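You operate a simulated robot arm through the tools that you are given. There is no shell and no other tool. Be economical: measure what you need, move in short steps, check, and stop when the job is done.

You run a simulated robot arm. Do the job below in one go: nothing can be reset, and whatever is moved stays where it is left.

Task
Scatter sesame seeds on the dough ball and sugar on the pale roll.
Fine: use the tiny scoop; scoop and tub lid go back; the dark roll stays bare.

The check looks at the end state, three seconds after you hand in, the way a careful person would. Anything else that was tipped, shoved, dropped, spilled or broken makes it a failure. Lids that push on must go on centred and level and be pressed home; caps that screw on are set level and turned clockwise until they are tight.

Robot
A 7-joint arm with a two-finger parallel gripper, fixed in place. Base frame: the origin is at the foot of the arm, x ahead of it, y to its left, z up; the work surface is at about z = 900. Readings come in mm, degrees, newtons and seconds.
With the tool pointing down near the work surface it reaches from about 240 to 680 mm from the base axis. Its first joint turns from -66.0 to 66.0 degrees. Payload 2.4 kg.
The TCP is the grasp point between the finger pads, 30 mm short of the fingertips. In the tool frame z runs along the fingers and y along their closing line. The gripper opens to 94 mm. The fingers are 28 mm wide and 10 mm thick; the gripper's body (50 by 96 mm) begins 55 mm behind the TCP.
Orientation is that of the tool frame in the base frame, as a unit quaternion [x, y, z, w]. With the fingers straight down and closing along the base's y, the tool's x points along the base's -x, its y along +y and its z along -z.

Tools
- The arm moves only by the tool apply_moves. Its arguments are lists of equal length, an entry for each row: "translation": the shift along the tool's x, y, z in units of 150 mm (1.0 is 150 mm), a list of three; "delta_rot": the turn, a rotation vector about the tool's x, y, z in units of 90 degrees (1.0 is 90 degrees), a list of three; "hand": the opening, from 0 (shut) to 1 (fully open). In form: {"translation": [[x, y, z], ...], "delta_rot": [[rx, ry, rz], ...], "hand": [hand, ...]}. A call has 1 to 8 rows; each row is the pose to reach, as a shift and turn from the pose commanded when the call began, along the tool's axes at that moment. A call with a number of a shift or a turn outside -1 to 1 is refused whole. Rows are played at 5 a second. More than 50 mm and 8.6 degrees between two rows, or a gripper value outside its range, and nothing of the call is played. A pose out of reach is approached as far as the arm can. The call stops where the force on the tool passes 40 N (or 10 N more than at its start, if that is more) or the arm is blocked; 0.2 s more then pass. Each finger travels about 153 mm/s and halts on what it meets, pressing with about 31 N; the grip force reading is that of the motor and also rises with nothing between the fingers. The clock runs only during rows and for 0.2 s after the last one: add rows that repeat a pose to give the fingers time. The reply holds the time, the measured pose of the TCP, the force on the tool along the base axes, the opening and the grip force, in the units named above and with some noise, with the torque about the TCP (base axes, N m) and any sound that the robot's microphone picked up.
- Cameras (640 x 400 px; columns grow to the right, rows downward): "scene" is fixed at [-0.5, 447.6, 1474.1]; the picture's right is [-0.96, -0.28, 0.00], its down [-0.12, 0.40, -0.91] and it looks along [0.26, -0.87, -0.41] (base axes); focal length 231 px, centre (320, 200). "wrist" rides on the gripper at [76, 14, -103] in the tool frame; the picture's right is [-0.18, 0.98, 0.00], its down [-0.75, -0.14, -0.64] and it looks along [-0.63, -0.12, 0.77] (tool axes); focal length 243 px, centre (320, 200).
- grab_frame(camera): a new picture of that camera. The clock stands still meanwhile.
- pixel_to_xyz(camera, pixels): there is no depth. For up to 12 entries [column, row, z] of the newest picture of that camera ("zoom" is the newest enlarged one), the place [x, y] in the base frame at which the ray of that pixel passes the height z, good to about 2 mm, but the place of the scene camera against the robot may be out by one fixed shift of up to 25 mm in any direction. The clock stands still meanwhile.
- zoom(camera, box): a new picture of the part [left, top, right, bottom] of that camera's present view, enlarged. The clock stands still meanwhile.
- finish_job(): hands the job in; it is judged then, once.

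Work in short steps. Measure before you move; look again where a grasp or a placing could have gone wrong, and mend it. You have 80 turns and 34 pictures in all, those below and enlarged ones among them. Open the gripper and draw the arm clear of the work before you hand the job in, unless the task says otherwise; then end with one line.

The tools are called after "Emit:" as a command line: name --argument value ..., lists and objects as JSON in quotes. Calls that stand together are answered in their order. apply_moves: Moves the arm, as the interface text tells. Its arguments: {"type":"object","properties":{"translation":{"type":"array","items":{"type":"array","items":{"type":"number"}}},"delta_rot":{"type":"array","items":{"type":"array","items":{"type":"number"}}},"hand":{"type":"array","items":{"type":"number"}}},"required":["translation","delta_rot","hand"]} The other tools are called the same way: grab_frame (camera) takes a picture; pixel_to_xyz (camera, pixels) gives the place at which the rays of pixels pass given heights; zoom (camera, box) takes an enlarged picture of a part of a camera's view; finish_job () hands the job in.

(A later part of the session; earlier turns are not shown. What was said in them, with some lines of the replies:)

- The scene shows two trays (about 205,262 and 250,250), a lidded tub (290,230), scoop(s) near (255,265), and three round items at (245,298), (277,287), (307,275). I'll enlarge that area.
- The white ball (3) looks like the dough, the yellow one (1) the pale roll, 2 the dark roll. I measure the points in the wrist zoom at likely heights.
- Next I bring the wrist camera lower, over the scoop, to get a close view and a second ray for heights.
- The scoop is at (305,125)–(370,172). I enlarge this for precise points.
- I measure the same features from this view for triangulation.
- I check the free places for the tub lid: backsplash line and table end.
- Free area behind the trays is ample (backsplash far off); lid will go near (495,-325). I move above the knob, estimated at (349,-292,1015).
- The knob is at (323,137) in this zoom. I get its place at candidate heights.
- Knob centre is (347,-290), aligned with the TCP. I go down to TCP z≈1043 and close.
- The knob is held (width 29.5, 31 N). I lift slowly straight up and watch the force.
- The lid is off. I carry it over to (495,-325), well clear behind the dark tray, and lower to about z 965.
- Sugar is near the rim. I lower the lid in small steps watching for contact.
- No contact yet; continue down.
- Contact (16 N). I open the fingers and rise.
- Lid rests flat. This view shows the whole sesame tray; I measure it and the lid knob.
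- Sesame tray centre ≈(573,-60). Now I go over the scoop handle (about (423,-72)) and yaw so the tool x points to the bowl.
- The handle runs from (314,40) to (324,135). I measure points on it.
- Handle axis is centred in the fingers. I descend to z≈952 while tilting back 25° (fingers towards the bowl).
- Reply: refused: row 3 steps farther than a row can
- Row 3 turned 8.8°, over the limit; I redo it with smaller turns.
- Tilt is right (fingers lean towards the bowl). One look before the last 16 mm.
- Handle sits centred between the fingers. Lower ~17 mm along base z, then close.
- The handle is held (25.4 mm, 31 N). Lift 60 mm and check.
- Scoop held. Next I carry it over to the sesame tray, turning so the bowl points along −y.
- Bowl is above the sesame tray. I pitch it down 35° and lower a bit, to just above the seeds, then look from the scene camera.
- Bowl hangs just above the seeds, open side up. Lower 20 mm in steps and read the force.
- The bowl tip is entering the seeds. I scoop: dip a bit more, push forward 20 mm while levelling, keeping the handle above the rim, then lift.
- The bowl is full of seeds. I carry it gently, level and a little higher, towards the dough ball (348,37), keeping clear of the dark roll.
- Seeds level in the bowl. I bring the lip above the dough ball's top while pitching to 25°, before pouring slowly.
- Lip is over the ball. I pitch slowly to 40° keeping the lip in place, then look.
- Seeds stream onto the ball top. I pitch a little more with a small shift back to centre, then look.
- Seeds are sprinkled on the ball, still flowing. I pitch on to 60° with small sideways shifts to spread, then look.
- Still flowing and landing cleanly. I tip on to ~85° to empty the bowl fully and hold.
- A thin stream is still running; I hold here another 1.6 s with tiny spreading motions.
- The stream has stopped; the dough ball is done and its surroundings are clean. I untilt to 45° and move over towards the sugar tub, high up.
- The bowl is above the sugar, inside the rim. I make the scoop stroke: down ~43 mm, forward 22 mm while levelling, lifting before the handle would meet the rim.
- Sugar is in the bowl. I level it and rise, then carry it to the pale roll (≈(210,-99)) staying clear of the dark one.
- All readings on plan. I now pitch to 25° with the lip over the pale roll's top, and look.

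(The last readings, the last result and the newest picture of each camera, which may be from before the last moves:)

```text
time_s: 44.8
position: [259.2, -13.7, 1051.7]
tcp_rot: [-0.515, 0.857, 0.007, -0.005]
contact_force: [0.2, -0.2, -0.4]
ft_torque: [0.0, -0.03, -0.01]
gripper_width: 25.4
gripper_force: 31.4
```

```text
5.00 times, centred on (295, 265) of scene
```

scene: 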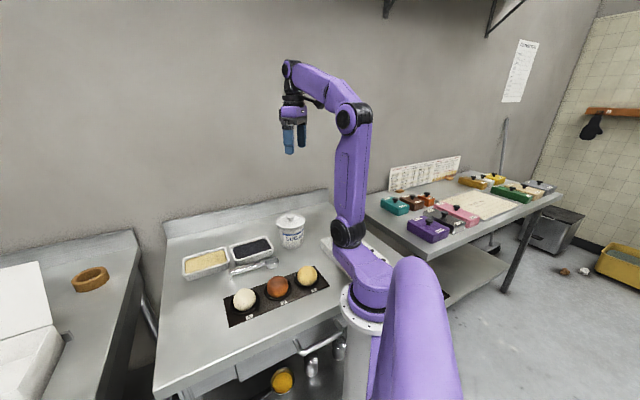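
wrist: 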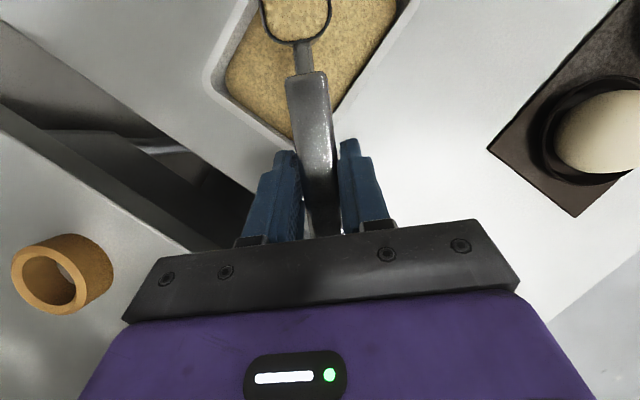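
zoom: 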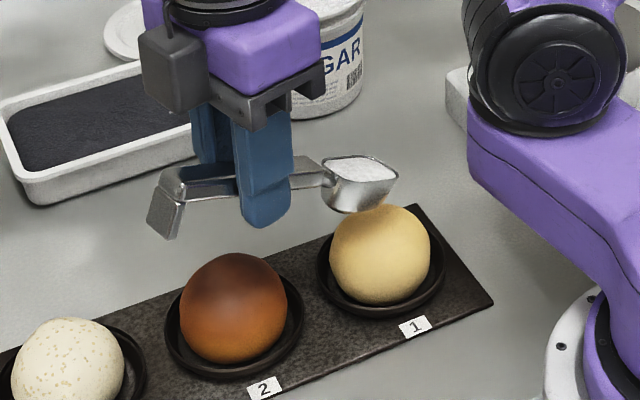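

Bowl is level-full and the lip sits over the pale roll. Pour slowly to 50° pitch, holding the lip in place, with small sideways spread.

Emit:
apply_moves --translation '[[0.033, 0, -0.053], [0.067, 0, -0.103], [0.113, 0, -0.147], [0.16, -0.02, -0.19], [0.213, 0.02, -0.227], [0.2, 0.03, -0.227], [0.2, -0.03, -0.227], [0.213, 0, -0.227]]' --delta_rot '[[0, -0.055, 0], [0, -0.111, 0], [0, -0.167, 0], [0, -0.222, 0], [0, -0.278, 0], [0, -0.278, 0], [0, -0.278, 0], [0, -0.278, 0]]' --hand '[0.1, 0.1, 0.1, 0.1, 0.1, 0.1, 0.1, 0.1]'

Emit:
zoom --camera "scene" --box '[245, 225, 345, 305]'

```text
time_s: 46.6
position: [247.2, -40.7, 1088.2]
tcp_rot: [-0.501, 0.839, 0.118, 0.179]
contact_force: [-0.3, -1.0, 0.1]
ft_torque: [-0.01, 0.0, 0.01]
gripper_width: 25.5
gripper_force: 31.2
out of reach, approached as far as the arm can: row 5, 6, 8
```

```text
5.00 times, centred on (295, 265) of scene
```

zoom: 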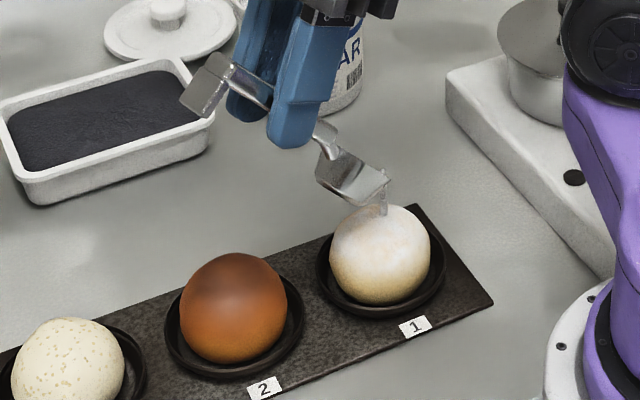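

Sugar is coating the pale roll; reach limit is just touched here. I hold this pose a while (tiny lateral jitter) to let it keep running.

Emit:
apply_moves --translation '[[-0.02, 0.02, 0], [-0.02, -0.02, 0], [-0.02, 0.02, 0], [-0.02, -0.02, 0], [-0.02, 0.02, 0], [-0.02, -0.02, 0], [-0.02, 0.02, 0], [-0.02, 0, 0]]' --delta_rot '[[0, 0, 0], [0, 0, 0], [0, 0, 0], [0, 0, 0], [0, 0, 0], [0, 0, 0], [0, 0, 0], [0, 0, 0]]' --hand '[0.1, 0.1, 0.1, 0.1, 0.1, 0.1, 0.1, 0.1]'

Emit:
zoom --camera "scene" --box '[245, 225, 345, 305]'

```text
time_s: 48.4
position: [247.0, -39.1, 1089.8]
tcp_rot: [-0.501, 0.838, 0.119, 0.18]
contact_force: [-0.4, -0.8, -1.4]
ft_torque: [0.01, -0.01, -0.01]
gripper_width: 25.3
gripper_force: 31.1
```

```text
5.00 times, centred on (295, 265) of scene
```

zoom: 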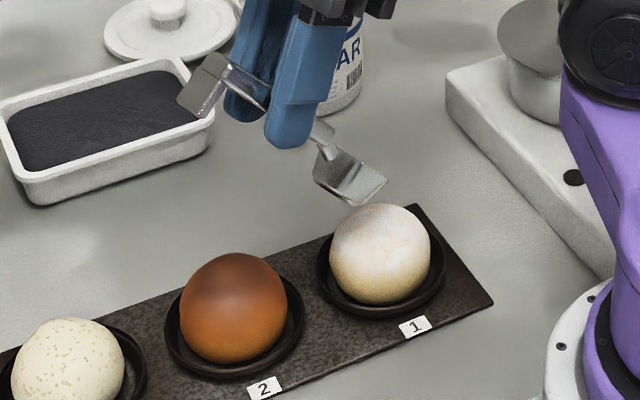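

The stream has stopped: pale roll sugared, dark roll bare, dishes clean. Any leftover sugar in the bowl goes back into the tub, so I level the scoop and travel back there.

Emit:
apply_moves --translation '[[-0.03, 0, 0.0], [-0.07, 0, 0.02], [-0.1, 0, 0.04], [-0.14, 0, 0.06], [-0.17, 0, 0.08], [-0.21, 0, 0.1], [-0.24, 0, 0.113], [-0.24, 0, 0.113]]' --delta_rot '[[0, 0.08, 0], [0, 0.16, 0], [0, 0.24, 0], [0, 0.32, 0], [0, 0.4, 0], [0, 0.48, 0], [0, 0.556, 0], [0, 0.556, 0]]' --hand '[0.1, 0.1, 0.1, 0.1, 0.1, 0.1, 0.1, 0.1]'

Emit:
apply_moves --translation '[[0.08, -0.113, 0.038], [0.16, -0.226, 0.076], [0.243, -0.34, 0.113], [0.324, -0.453, 0.151], [0.405, -0.566, 0.189], [0.405, -0.566, 0.189]]' --delta_rot '[[0, 0, 0], [0, 0, 0], [0, 0, 0], [0, 0, 0], [0, 0, 0], [0, 0, 0]]' --hand '[0.1, 0.1, 0.1, 0.1, 0.1, 0.1]'

```text
time_s: 50.2
position: [266.5, -3.1, 1088.0]
tcp_rot: [-0.504, 0.836, -0.105, -0.191]
contact_force: [0.9, -0.8, -0.7]
ft_torque: [0.01, 0.02, 0.0]
gripper_width: 25.4
gripper_force: 31.0
```

```text
time_s: 51.6
position: [310.5, -103.2, 1088.7]
tcp_rot: [-0.504, 0.836, -0.105, -0.191]
contact_force: [0.1, -0.7, -1.5]
ft_torque: [0.05, -0.05, 0.06]
gripper_width: 25.3
gripper_force: 31.0
```

Second half of the way to the tub, yawing back to −y, bowl level above the tub centre.

Emit:
apply_moves --translation '[[0.062, -0.09, 0.029], [0.123, -0.18, 0.058], [0.185, -0.27, 0.087], [0.247, -0.36, 0.115], [0.308, -0.45, 0.144], [0.37, -0.538, 0.173], [0.37, -0.538, 0.173]]' --delta_rot '[[0.022, 0, -0.047], [0.044, 0, -0.094], [0.066, 0, -0.141], [0.088, 0, -0.188], [0.11, 0, -0.235], [0.1315, 0, -0.282], [0.1315, 0, -0.282]]' --hand '[0.1, 0.1, 0.1, 0.1, 0.1, 0.1, 0.1]'

```text
time_s: 53.2
position: [352.1, -195.4, 1087.4]
tcp_rot: [0.693, -0.689, 0.146, 0.157]
contact_force: [-0.6, 0.1, -0.7]
ft_torque: [0.05, 0.01, -0.02]
gripper_width: 25.4
gripper_force: 31.2
```

Above the tub. I tip the scoop over the sugar in two stages to empty any remainder.

Emit:
apply_moves --translation '[[0.027, 0, -0.011], [0.054, 0, -0.022], [0.081, 0, -0.033], [0.108, 0, -0.044], [0.135, 0, -0.055], [0.162, 0, -0.064]]' --delta_rot '[[0, -0.078, 0], [0, -0.156, 0], [0, -0.234, 0], [0, -0.312, 0], [0, -0.39, 0], [0, -0.467, 0]]' --hand '[0.1, 0.1, 0.1, 0.1, 0.1, 0.1]'

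Emit:
apply_moves --translation '[[0.066, 0, -0.07], [0.133, 0, -0.135], [0.199, 0, -0.193], [0.299, 0, -0.23], [0.399, 0, -0.265], [0.498, 0, -0.298], [0.498, 0, -0.298], [0.498, 0, -0.298]]' --delta_rot '[[0, -0.08, 0], [0, -0.16, 0], [0, -0.24, 0], [0, -0.32, 0], [0, -0.4, 0], [0, -0.478, 0], [0, -0.478, 0], [0, -0.478, 0]]' --hand '[0.1, 0.1, 0.1, 0.1, 0.1, 0.1, 0.1, 0.1]'

```text
time_s: 54.6
position: [351.9, -212.8, 1106.0]
tcp_rot: [-0.698, 0.7, 0.113, 0.102]
contact_force: [0.7, -0.9, -0.8]
ft_torque: [0.01, -0.01, 0.0]
gripper_width: 25.4
gripper_force: 31.3
```

```text
time_s: 56.4
position: [352.7, -298.0, 1126.3]
tcp_rot: [-0.609, 0.613, 0.361, 0.35]
contact_force: [0.5, 0.1, 0.1]
ft_torque: [0.0, -0.01, -0.03]
gripper_width: 25.3
gripper_force: 30.8
```

On plan. Hold 1.6 s for it to empty.

Emit:
apply_moves --translation '[[0, 0, 0], [0, 0.01, 0], [0, -0.01, 0], [0, 0.01, 0], [0, -0.01, 0], [0, 0.01, 0], [0, 0, 0], [0, 0, 0]]' --delta_rot '[[0, 0, 0], [0, 0, 0], [0, 0, 0], [0, 0, 0], [0, 0, 0], [0, 0, 0], [0, 0, 0], [0, 0, 0]]' --hand '[0.1, 0.1, 0.1, 0.1, 0.1, 0.1, 0.1, 0.1]'

Emit:
apply_moves --translation '[[-0.02, 0, -0.03], [-0.06, 0, 0.02], [-0.1, 0, 0.08], [-0.14, 0, 0.14], [-0.18, 0, 0.2], [-0.22, 0, 0.26], [-0.26, 0, 0.32]]' --delta_rot '[[0, 0.03, 0], [0, 0.11, 0], [0, 0.19, 0], [0, 0.27, 0], [0, 0.35, 0], [0, 0.43, 0], [0, 0.478, 0]]' --hand '[0.1, 0.1, 0.1, 0.1, 0.1, 0.1, 0.1]'

```text
time_s: 58.2
position: [354.6, -297.9, 1125.4]
tcp_rot: [-0.609, 0.614, 0.361, 0.35]
contact_force: [0.6, 0.0, -0.7]
ft_torque: [-0.03, 0.03, 0.02]
gripper_width: 25.2
gripper_force: 31.1
```

```text
time_s: 59.8
position: [353.7, -236.4, 1137.0]
tcp_rot: [-0.698, 0.7, 0.111, 0.1]
contact_force: [-0.5, -0.2, -1.1]
ft_torque: [-0.03, -0.03, 0.0]
gripper_width: 25.2
gripper_force: 31.2
```

Now level the scoop fully and start back towards its place.

Emit:
apply_moves --translation '[[-0.085, 0, 0.049], [-0.17, 0, 0.098], [-0.255, 0, 0.147], [-0.34, 0, 0.196], [-0.425, 0, 0.246], [-0.509, 0, 0.295], [-0.509, 0, 0.295]]' --delta_rot '[[0, 0.078, 0], [0, 0.156, 0], [0, 0.234, 0], [0, 0.312, 0], [0, 0.39, 0], [0, 0.467, 0], [0, 0.467, 0]]' --hand '[0.1, 0.1, 0.1, 0.1, 0.1, 0.1, 0.1]'

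```text
time_s: 61.4
position: [354.0, -149.4, 1115.5]
tcp_rot: [0.692, -0.689, 0.146, 0.157]
contact_force: [-0.4, 0.3, 0.1]
ft_torque: [-0.03, 0.02, 0.0]
gripper_width: 25.3
gripper_force: 31.4
```

Now to the point above the scoop's original place with the original orientation (computed turn about tool axes).

Emit:
apply_moves --translation '[[-0.118, -0.083, 0.037], [-0.236, -0.166, 0.074], [-0.354, -0.249, 0.11], [-0.472, -0.331, 0.147], [-0.59, -0.414, 0.184], [-0.708, -0.497, 0.221], [-0.708, -0.497, 0.221]]' --delta_rot '[[-0.0344, 0, 0.078], [-0.0688, 0, 0.156], [-0.1032, 0, 0.234], [-0.1376, 0, 0.312], [-0.172, 0, 0.39], [-0.2064, -0.0007, 0.4683], [-0.2064, -0.0007, 0.4683]]' --hand '[0.1, 0.1, 0.1, 0.1, 0.1, 0.1, 0.1]'

```text
time_s: 63.0
position: [427.5, -68.3, 1041.1]
tcp_rot: [-0.364, 0.906, -0.081, -0.2]
contact_force: [-0.3, 0.8, -0.8]
ft_torque: [0.01, -0.02, -0.01]
gripper_width: 25.4
gripper_force: 30.7
```

Orientation and place match. Lower 95 mm, then in small steps to contact.

Emit:
apply_moves --translation '[[-0.08, 0, 0.172], [-0.16, 0, 0.344], [-0.22, 0, 0.471], [-0.268, 0, 0.574], [-0.268, 0, 0.574]]' --delta_rot '[[0, 0, 0], [0, 0, 0], [0, 0, 0], [0, 0, 0], [0, 0, 0]]' --hand '[0.1, 0.1, 0.1, 0.1, 0.1]'

Emit:
apply_moves --translation '[[-0.0056, 0, 0.012], [-0.0113, 0, 0.024], [-0.017, 0, 0.036], [-0.02, 0, 0.042]]' --delta_rot '[[0, 0, 0], [0, 0, 0], [0, 0, 0], [0, 0, 0]]' --hand '[0.1, 0.1, 0.1, 0.1]'

```text
time_s: 64.2
position: [427.5, -65.7, 945.9]
tcp_rot: [-0.364, 0.906, -0.081, -0.201]
contact_force: [0.3, -0.6, -1.0]
ft_torque: [0.0, 0.0, -0.01]
gripper_width: 25.3
gripper_force: 31.0
```

```text
time_s: 65.2
position: [426.3, -67.8, 939.5]
tcp_rot: [-0.365, 0.906, -0.081, -0.202]
contact_force: [-0.2, 0.1, -0.3]
ft_torque: [0.01, -0.04, 0.04]
gripper_width: 25.3
gripper_force: 31.3
```

No contact yet; a few more 1 mm steps.

Emit:
apply_moves --translation '[[-0.0028, 0, 0.006], [-0.0056, 0, 0.012], [-0.0085, 0, 0.018], [-0.0085, 0, 0.018]]' --delta_rot '[[0, 0, 0], [0, 0, 0], [0, 0, 0], [0, 0, 0]]' --hand '[0.1, 0.1, 0.1, 0.1]'

```text
time_s: 66.2
position: [426.4, -68.0, 936.4]
tcp_rot: [-0.365, 0.905, -0.082, -0.201]
contact_force: [-2.2, 0.2, 21.3]
ft_torque: [0.19, -0.15, 0.03]
gripper_width: 25.4
gripper_force: 30.9
```

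Contact at the original height. Open and draw up vertically.

Emit:
apply_moves --translation '[[0.0015, 0, -0.003], [0.0015, 0, -0.003], [0.0015, 0, -0.003], [0.0015, 0, -0.003], [0.06, 0, -0.13], [0.15, 0, -0.32], [0.25, 0, -0.54], [0.36, 0, -0.77]]' --delta_rot '[[0, 0, 0], [0, 0, 0], [0, 0, 0], [0, 0, 0], [0, 0, 0], [0, 0, 0], [0, 0, 0], [0, 0, 0]]' --hand '[0.32, 0.4, 0.48, 0.48, 0.48, 0.48, 0.48, 0.48]'

```text
time_s: 68.0
position: [426.1, -65.3, 1063.0]
tcp_rot: [-0.365, 0.905, -0.08, -0.202]
contact_force: [-0.3, 0.4, -0.3]
ft_torque: [-0.03, -0.01, -0.02]
gripper_width: 44.8
gripper_force: 0.0
```

Scoop released at its place. I rotate back to straight-down and go towards the lid.

Emit:
apply_moves --translation '[[0.051, -0.105, 0.024], [0.102, -0.21, 0.047], [0.153, -0.314, 0.071], [0.203, -0.419, 0.095], [0.254, -0.524, 0.119], [0.305, -0.628, 0.142], [0.356, -0.733, 0.166], [0.356, -0.733, 0.166]]' --delta_rot '[[-0.0152, -0.0378, 0.0686], [-0.0305, -0.0755, 0.1371], [-0.0457, -0.1133, 0.2057], [-0.0609, -0.1511, 0.2743], [-0.0761, -0.1889, 0.3429], [-0.0914, -0.2266, 0.4114], [-0.1066, -0.2644, 0.48], [-0.1066, -0.2644, 0.48]]' --hand '[0.5, 0.55, 0.6, 0.7, 0.7, 0.7, 0.7, 0.7]'

```text
time_s: 69.8
position: [461.9, -189.1, 1064.6]
tcp_rot: [0.001, 1.0, 0.001, 0.001]
contact_force: [-0.5, -0.1, -0.2]
ft_torque: [0.0, 0.01, -0.02]
gripper_width: 66.0
gripper_force: 0.1
```

Now translate to above the lid knob (494.5,-326.5), tool straight down.

Emit:
apply_moves --translation '[[-0.054, -0.229, 0], [-0.109, -0.458, 0], [-0.163, -0.687, 0], [-0.217, -0.916, 0], [-0.217, -0.916, 0]]' --delta_rot '[[0, 0, 0], [0, 0, 0], [0, 0, 0], [0, 0, 0], [0, 0, 0]]' --hand '[0.7, 0.7, 0.7, 0.7, 0.7]'

Emit:
apply_moves --translation '[[0, 0, 0.2], [0, 0, 0.4]]' --delta_rot '[[0, 0, 0], [0, 0, 0]]' --hand '[0.7, 0.7]'

Emit:
apply_moves --translation '[[0, 0, 0]]' --delta_rot '[[0, 0, 0]]' --hand '[0.7]'

Emit:
apply_moves --translation '[[0, 0, 0]]' --delta_rot '[[0, 0, 0]]' --hand '[0.7]'

Emit:
apply_moves --translation '[[0, 0, 0]]' --delta_rot '[[0, 0, 0]]' --hand '[0.7]'

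```text
time_s: 71.0
position: [494.3, -325.9, 1064.8]
tcp_rot: [0.0, 1.0, 0.0, 0.0]
contact_force: [-0.1, 0.2, 0.3]
ft_torque: [-0.04, 0.0, -0.02]
gripper_width: 65.7
gripper_force: 0.0
```

```text
time_s: 71.6
position: [493.5, -326.3, 1004.4]
tcp_rot: [0.0, 1.0, 0.0, 0.0]
contact_force: [-0.1, 0.2, 0.3]
ft_torque: [-0.01, -0.02, 0.02]
gripper_width: 65.8
gripper_force: 0.1
```

```text
time_s: 72.0
position: [492.5, -325.3, 1004.3]
tcp_rot: [0.0, 1.0, 0.0, 0.001]
contact_force: [0.7, -1.0, -0.1]
ft_torque: [0.01, 0.0, -0.01]
gripper_width: 65.8
gripper_force: 0.1
```

```text
time_s: 72.4
position: [494.1, -325.6, 1005.2]
tcp_rot: [0.0, 1.0, 0.0, 0.001]
contact_force: [-0.2, 0.6, -0.3]
ft_torque: [0.01, -0.03, -0.01]
gripper_width: 65.8
gripper_force: 0.1
```

```text
time_s: 72.8
position: [492.8, -326.0, 1004.8]
tcp_rot: [0.0, 1.0, 0.0, 0.001]
contact_force: [0.1, 0.6, 0.5]
ft_torque: [-0.02, 0.03, 0.01]
gripper_width: 65.8
gripper_force: 0.0
```

Averaged pose is (493.4,-325.8); I correct by (+1,-0.7) mm while descending to z≈953 and grip the knob.

Emit:
apply_moves --translation '[[-0.007, -0.005, 0.12], [-0.007, -0.005, 0.25], [-0.007, -0.005, 0.343], [-0.007, -0.005, 0.343], [-0.007, -0.005, 0.343], [-0.007, -0.005, 0.343], [-0.007, -0.005, 0.343]]' --delta_rot '[[0, 0, 0], [0, 0, 0], [0, 0, 0], [0, 0, 0], [0, 0, 0], [0, 0, 0], [0, 0, 0]]' --hand '[0.7, 0.7, 0.7, 0.4, 0.25, 0.15, 0.15]'

Emit:
apply_moves --translation '[[0, 0, -0.1], [0, 0, -0.3], [0, 0, -0.6], [0, 0, -0.9]]' --delta_rot '[[0, 0, 0], [0, 0, 0], [0, 0, 0], [0, 0, 0]]' --hand '[0.15, 0.15, 0.15, 0.15]'

```text
time_s: 74.4
position: [493.7, -326.3, 952.2]
tcp_rot: [0.0, 1.0, 0.0, 0.0]
contact_force: [-0.2, 1.0, -0.1]
ft_torque: [0.06, -0.02, 0.0]
gripper_width: 29.4
gripper_force: 31.0
```

```text
time_s: 75.4
position: [492.2, -325.0, 1087.8]
tcp_rot: [0.0, 1.0, 0.001, 0.001]
contact_force: [-0.5, 0.3, -0.1]
ft_torque: [0.02, -0.01, 0.05]
gripper_width: 29.6
gripper_force: 31.3
```

Lid held as before (29.5 mm). I carry it back by the exact reverse shift and read the pose.

Emit:
apply_moves --translation '[[0.2, 0.05, 0], [0.4, 0.1, 0], [0.6, 0.15, 0], [0.8, 0.2, 0], [0.967, 0.24, 0], [0.967, 0.24, 0]]' --delta_rot '[[0, 0, 0], [0, 0, 0], [0, 0, 0], [0, 0, 0], [0, 0, 0], [0, 0, 0]]' --hand '[0.15, 0.15, 0.15, 0.15, 0.15, 0.15]'

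Emit:
apply_moves --translation '[[0, 0, 0.1]]' --delta_rot '[[0, 0, 0]]' --hand '[0.15]'

Emit:
apply_moves --translation '[[0, 0, 0.08]]' --delta_rot '[[0, 0, 0]]' --hand '[0.15]'

Emit:
apply_moves --translation '[[0, 0, 0.03]]' --delta_rot '[[0, 0, 0]]' --hand '[0.15]'

```text
time_s: 76.8
position: [347.0, -290.8, 1086.6]
tcp_rot: [-0.001, 1.0, 0.0, 0.0]
contact_force: [-0.5, -0.1, -0.8]
ft_torque: [0.0, 0.01, -0.03]
gripper_width: 29.5
gripper_force: 31.1
```

```text
time_s: 77.2
position: [348.2, -291.0, 1072.9]
tcp_rot: [0.0, 1.0, 0.0, 0.0]
contact_force: [-0.7, -0.3, 0.1]
ft_torque: [-0.01, 0.01, -0.02]
gripper_width: 29.4
gripper_force: 30.5
```

```text
time_s: 77.6
position: [348.6, -291.3, 1060.3]
tcp_rot: [0.0, 1.0, 0.0, 0.0]
contact_force: [0.0, -0.1, -1.5]
ft_torque: [-0.01, 0.02, -0.03]
gripper_width: 29.4
gripper_force: 31.0
```

```text
time_s: 78.0
position: [347.9, -291.3, 1056.1]
tcp_rot: [-0.001, 1.0, -0.001, -0.001]
contact_force: [0.1, 0.1, 0.2]
ft_torque: [-0.01, -0.02, 0.0]
gripper_width: 29.4
gripper_force: 31.4
```

The displacement in x is exact; y reads ~1 mm low, so I shift +0.8 mm and lower slowly to the rim.

Emit:
apply_moves --translation '[[0, 0.005, 0.015], [0, 0.005, 0.03], [0, 0.005, 0.045], [0, 0.005, 0.06], [0, 0.005, 0.07]]' --delta_rot '[[0, 0, 0], [0, 0, 0], [0, 0, 0], [0, 0, 0], [0, 0, 0]]' --hand '[0.15, 0.15, 0.15, 0.15, 0.15]'

Emit:
apply_moves --translation '[[0, 0, 0.006], [0, 0, 0.012], [0, 0, 0.018]]' --delta_rot '[[0, 0, 0], [0, 0, 0], [0, 0, 0]]' --hand '[0.15, 0.15, 0.15]'

```text
time_s: 79.2
position: [349.2, -289.7, 1044.8]
tcp_rot: [0.0, 1.0, -0.001, 0.0]
contact_force: [-0.2, 0.9, -0.8]
ft_torque: [0.02, 0.0, 0.01]
gripper_width: 29.5
gripper_force: 31.1
```

```text
time_s: 80.0
position: [349.5, -289.1, 1042.9]
tcp_rot: [0.0, 1.0, 0.0, 0.0]
contact_force: [-4.0, 4.3, 23.4]
ft_torque: [0.11, 0.3, -0.03]
gripper_width: 29.5
gripper_force: 30.9
```

Contact at the original seated height (1042.9). I press a touch more to be sure it's home.

Emit:
apply_moves --translation '[[0, 0, 0.004], [0, 0, 0.007], [0, 0, 0.007]]' --delta_rot '[[0, 0, 0], [0, 0, 0], [0, 0, 0]]' --hand '[0.15, 0.15, 0.15]'

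```text
time_s: 80.8
position: [349.6, -289.9, 1040.8]
tcp_rot: [0.001, 1.0, -0.001, 0.001]
contact_force: [-1.1, 2.5, 24.3]
ft_torque: [0.1, 0.1, -0.01]
gripper_width: 29.9
gripper_force: 31.4
```

Force stayed the same, so it moved or slipped a little; press once more.

Emit:
apply_moves --translation '[[0, 0, 0.005], [0, 0, 0.009], [0, 0, 0.009]]' --delta_rot '[[0, 0, 0], [0, 0, 0], [0, 0, 0]]' --hand '[0.15, 0.15, 0.15]'

```text
time_s: 81.6
position: [349.5, -289.8, 1039.8]
tcp_rot: [0.0, 1.0, -0.001, 0.001]
contact_force: [5.0, 1.7, 23.4]
ft_torque: [0.05, -0.03, 0.01]
gripper_width: 29.5
gripper_force: 31.2
```

The fingers now slip on the knob at ~24 N against a hard stop: the lid is home. I ease off, release and retreat upward.

Emit:
apply_moves --translation '[[0, 0, -0.015], [0, 0, -0.015], [0, 0, -0.015], [0, 0, -0.015], [0, 0, -0.2], [0, 0, -0.5], [0, 0, -0.8], [0, 0, -1.0]]' --delta_rot '[[0, 0, 0], [0, 0, 0], [0, 0, 0], [0, 0, 0], [0, 0, 0], [0, 0, 0], [0, 0, 0], [0, 0, 0]]' --hand '[0.3, 0.5, 0.7, 0.7, 0.7, 0.7, 0.7, 0.7]'

Emit:
apply_moves --translation '[[0.1, 0, -0.25], [0.2, 0, -0.5], [0.3, 0, -0.75]]' --delta_rot '[[0, 0, 0], [0, 0, 0], [0, 0, 0]]' --hand '[0.8, 1, 1]'

Emit:
zoom --camera "scene" --box '[180, 200, 340, 320]'

```text
time_s: 83.4
position: [349.2, -289.7, 1190.3]
tcp_rot: [-0.001, 1.0, 0.0, 0.0]
contact_force: [0.2, -0.1, -0.3]
ft_torque: [0.01, 0.0, 0.0]
gripper_width: 65.6
gripper_force: 0.2
```

```text
time_s: 84.2
position: [302.4, -287.6, 1304.4]
tcp_rot: [-0.001, 1.0, 0.0, 0.0]
contact_force: [0.0, 0.0, 0.0]
ft_torque: [0.0, 0.01, -0.01]
gripper_width: 94.1
gripper_force: 0.1
```

```text
3.33 times, centred on (260, 260) of scene
```

zoom: 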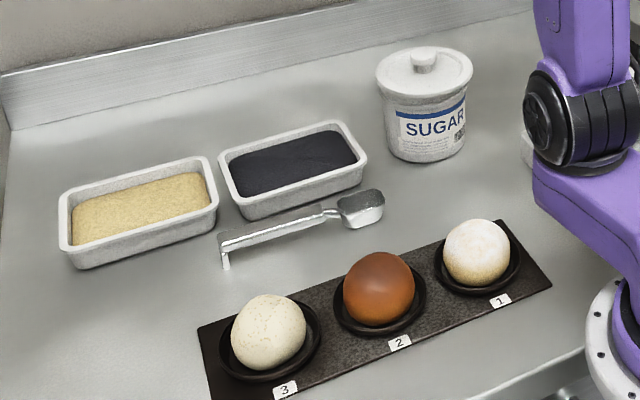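

The last picture shows the lid level and centred on the tub, the scoop back in its place, sesame on the dough ball, sugar on the pale roll and the dark roll bare. The table is clean and the gripper is open and clear, so I hand in.

Emit:
finish_job

```text
The job is handed in.
```

The job is done and handed in: sesame seeds are on the dough ball, sugar is on the pale roll, the dark roll is bare, and the scoop and tub lid are back in place.
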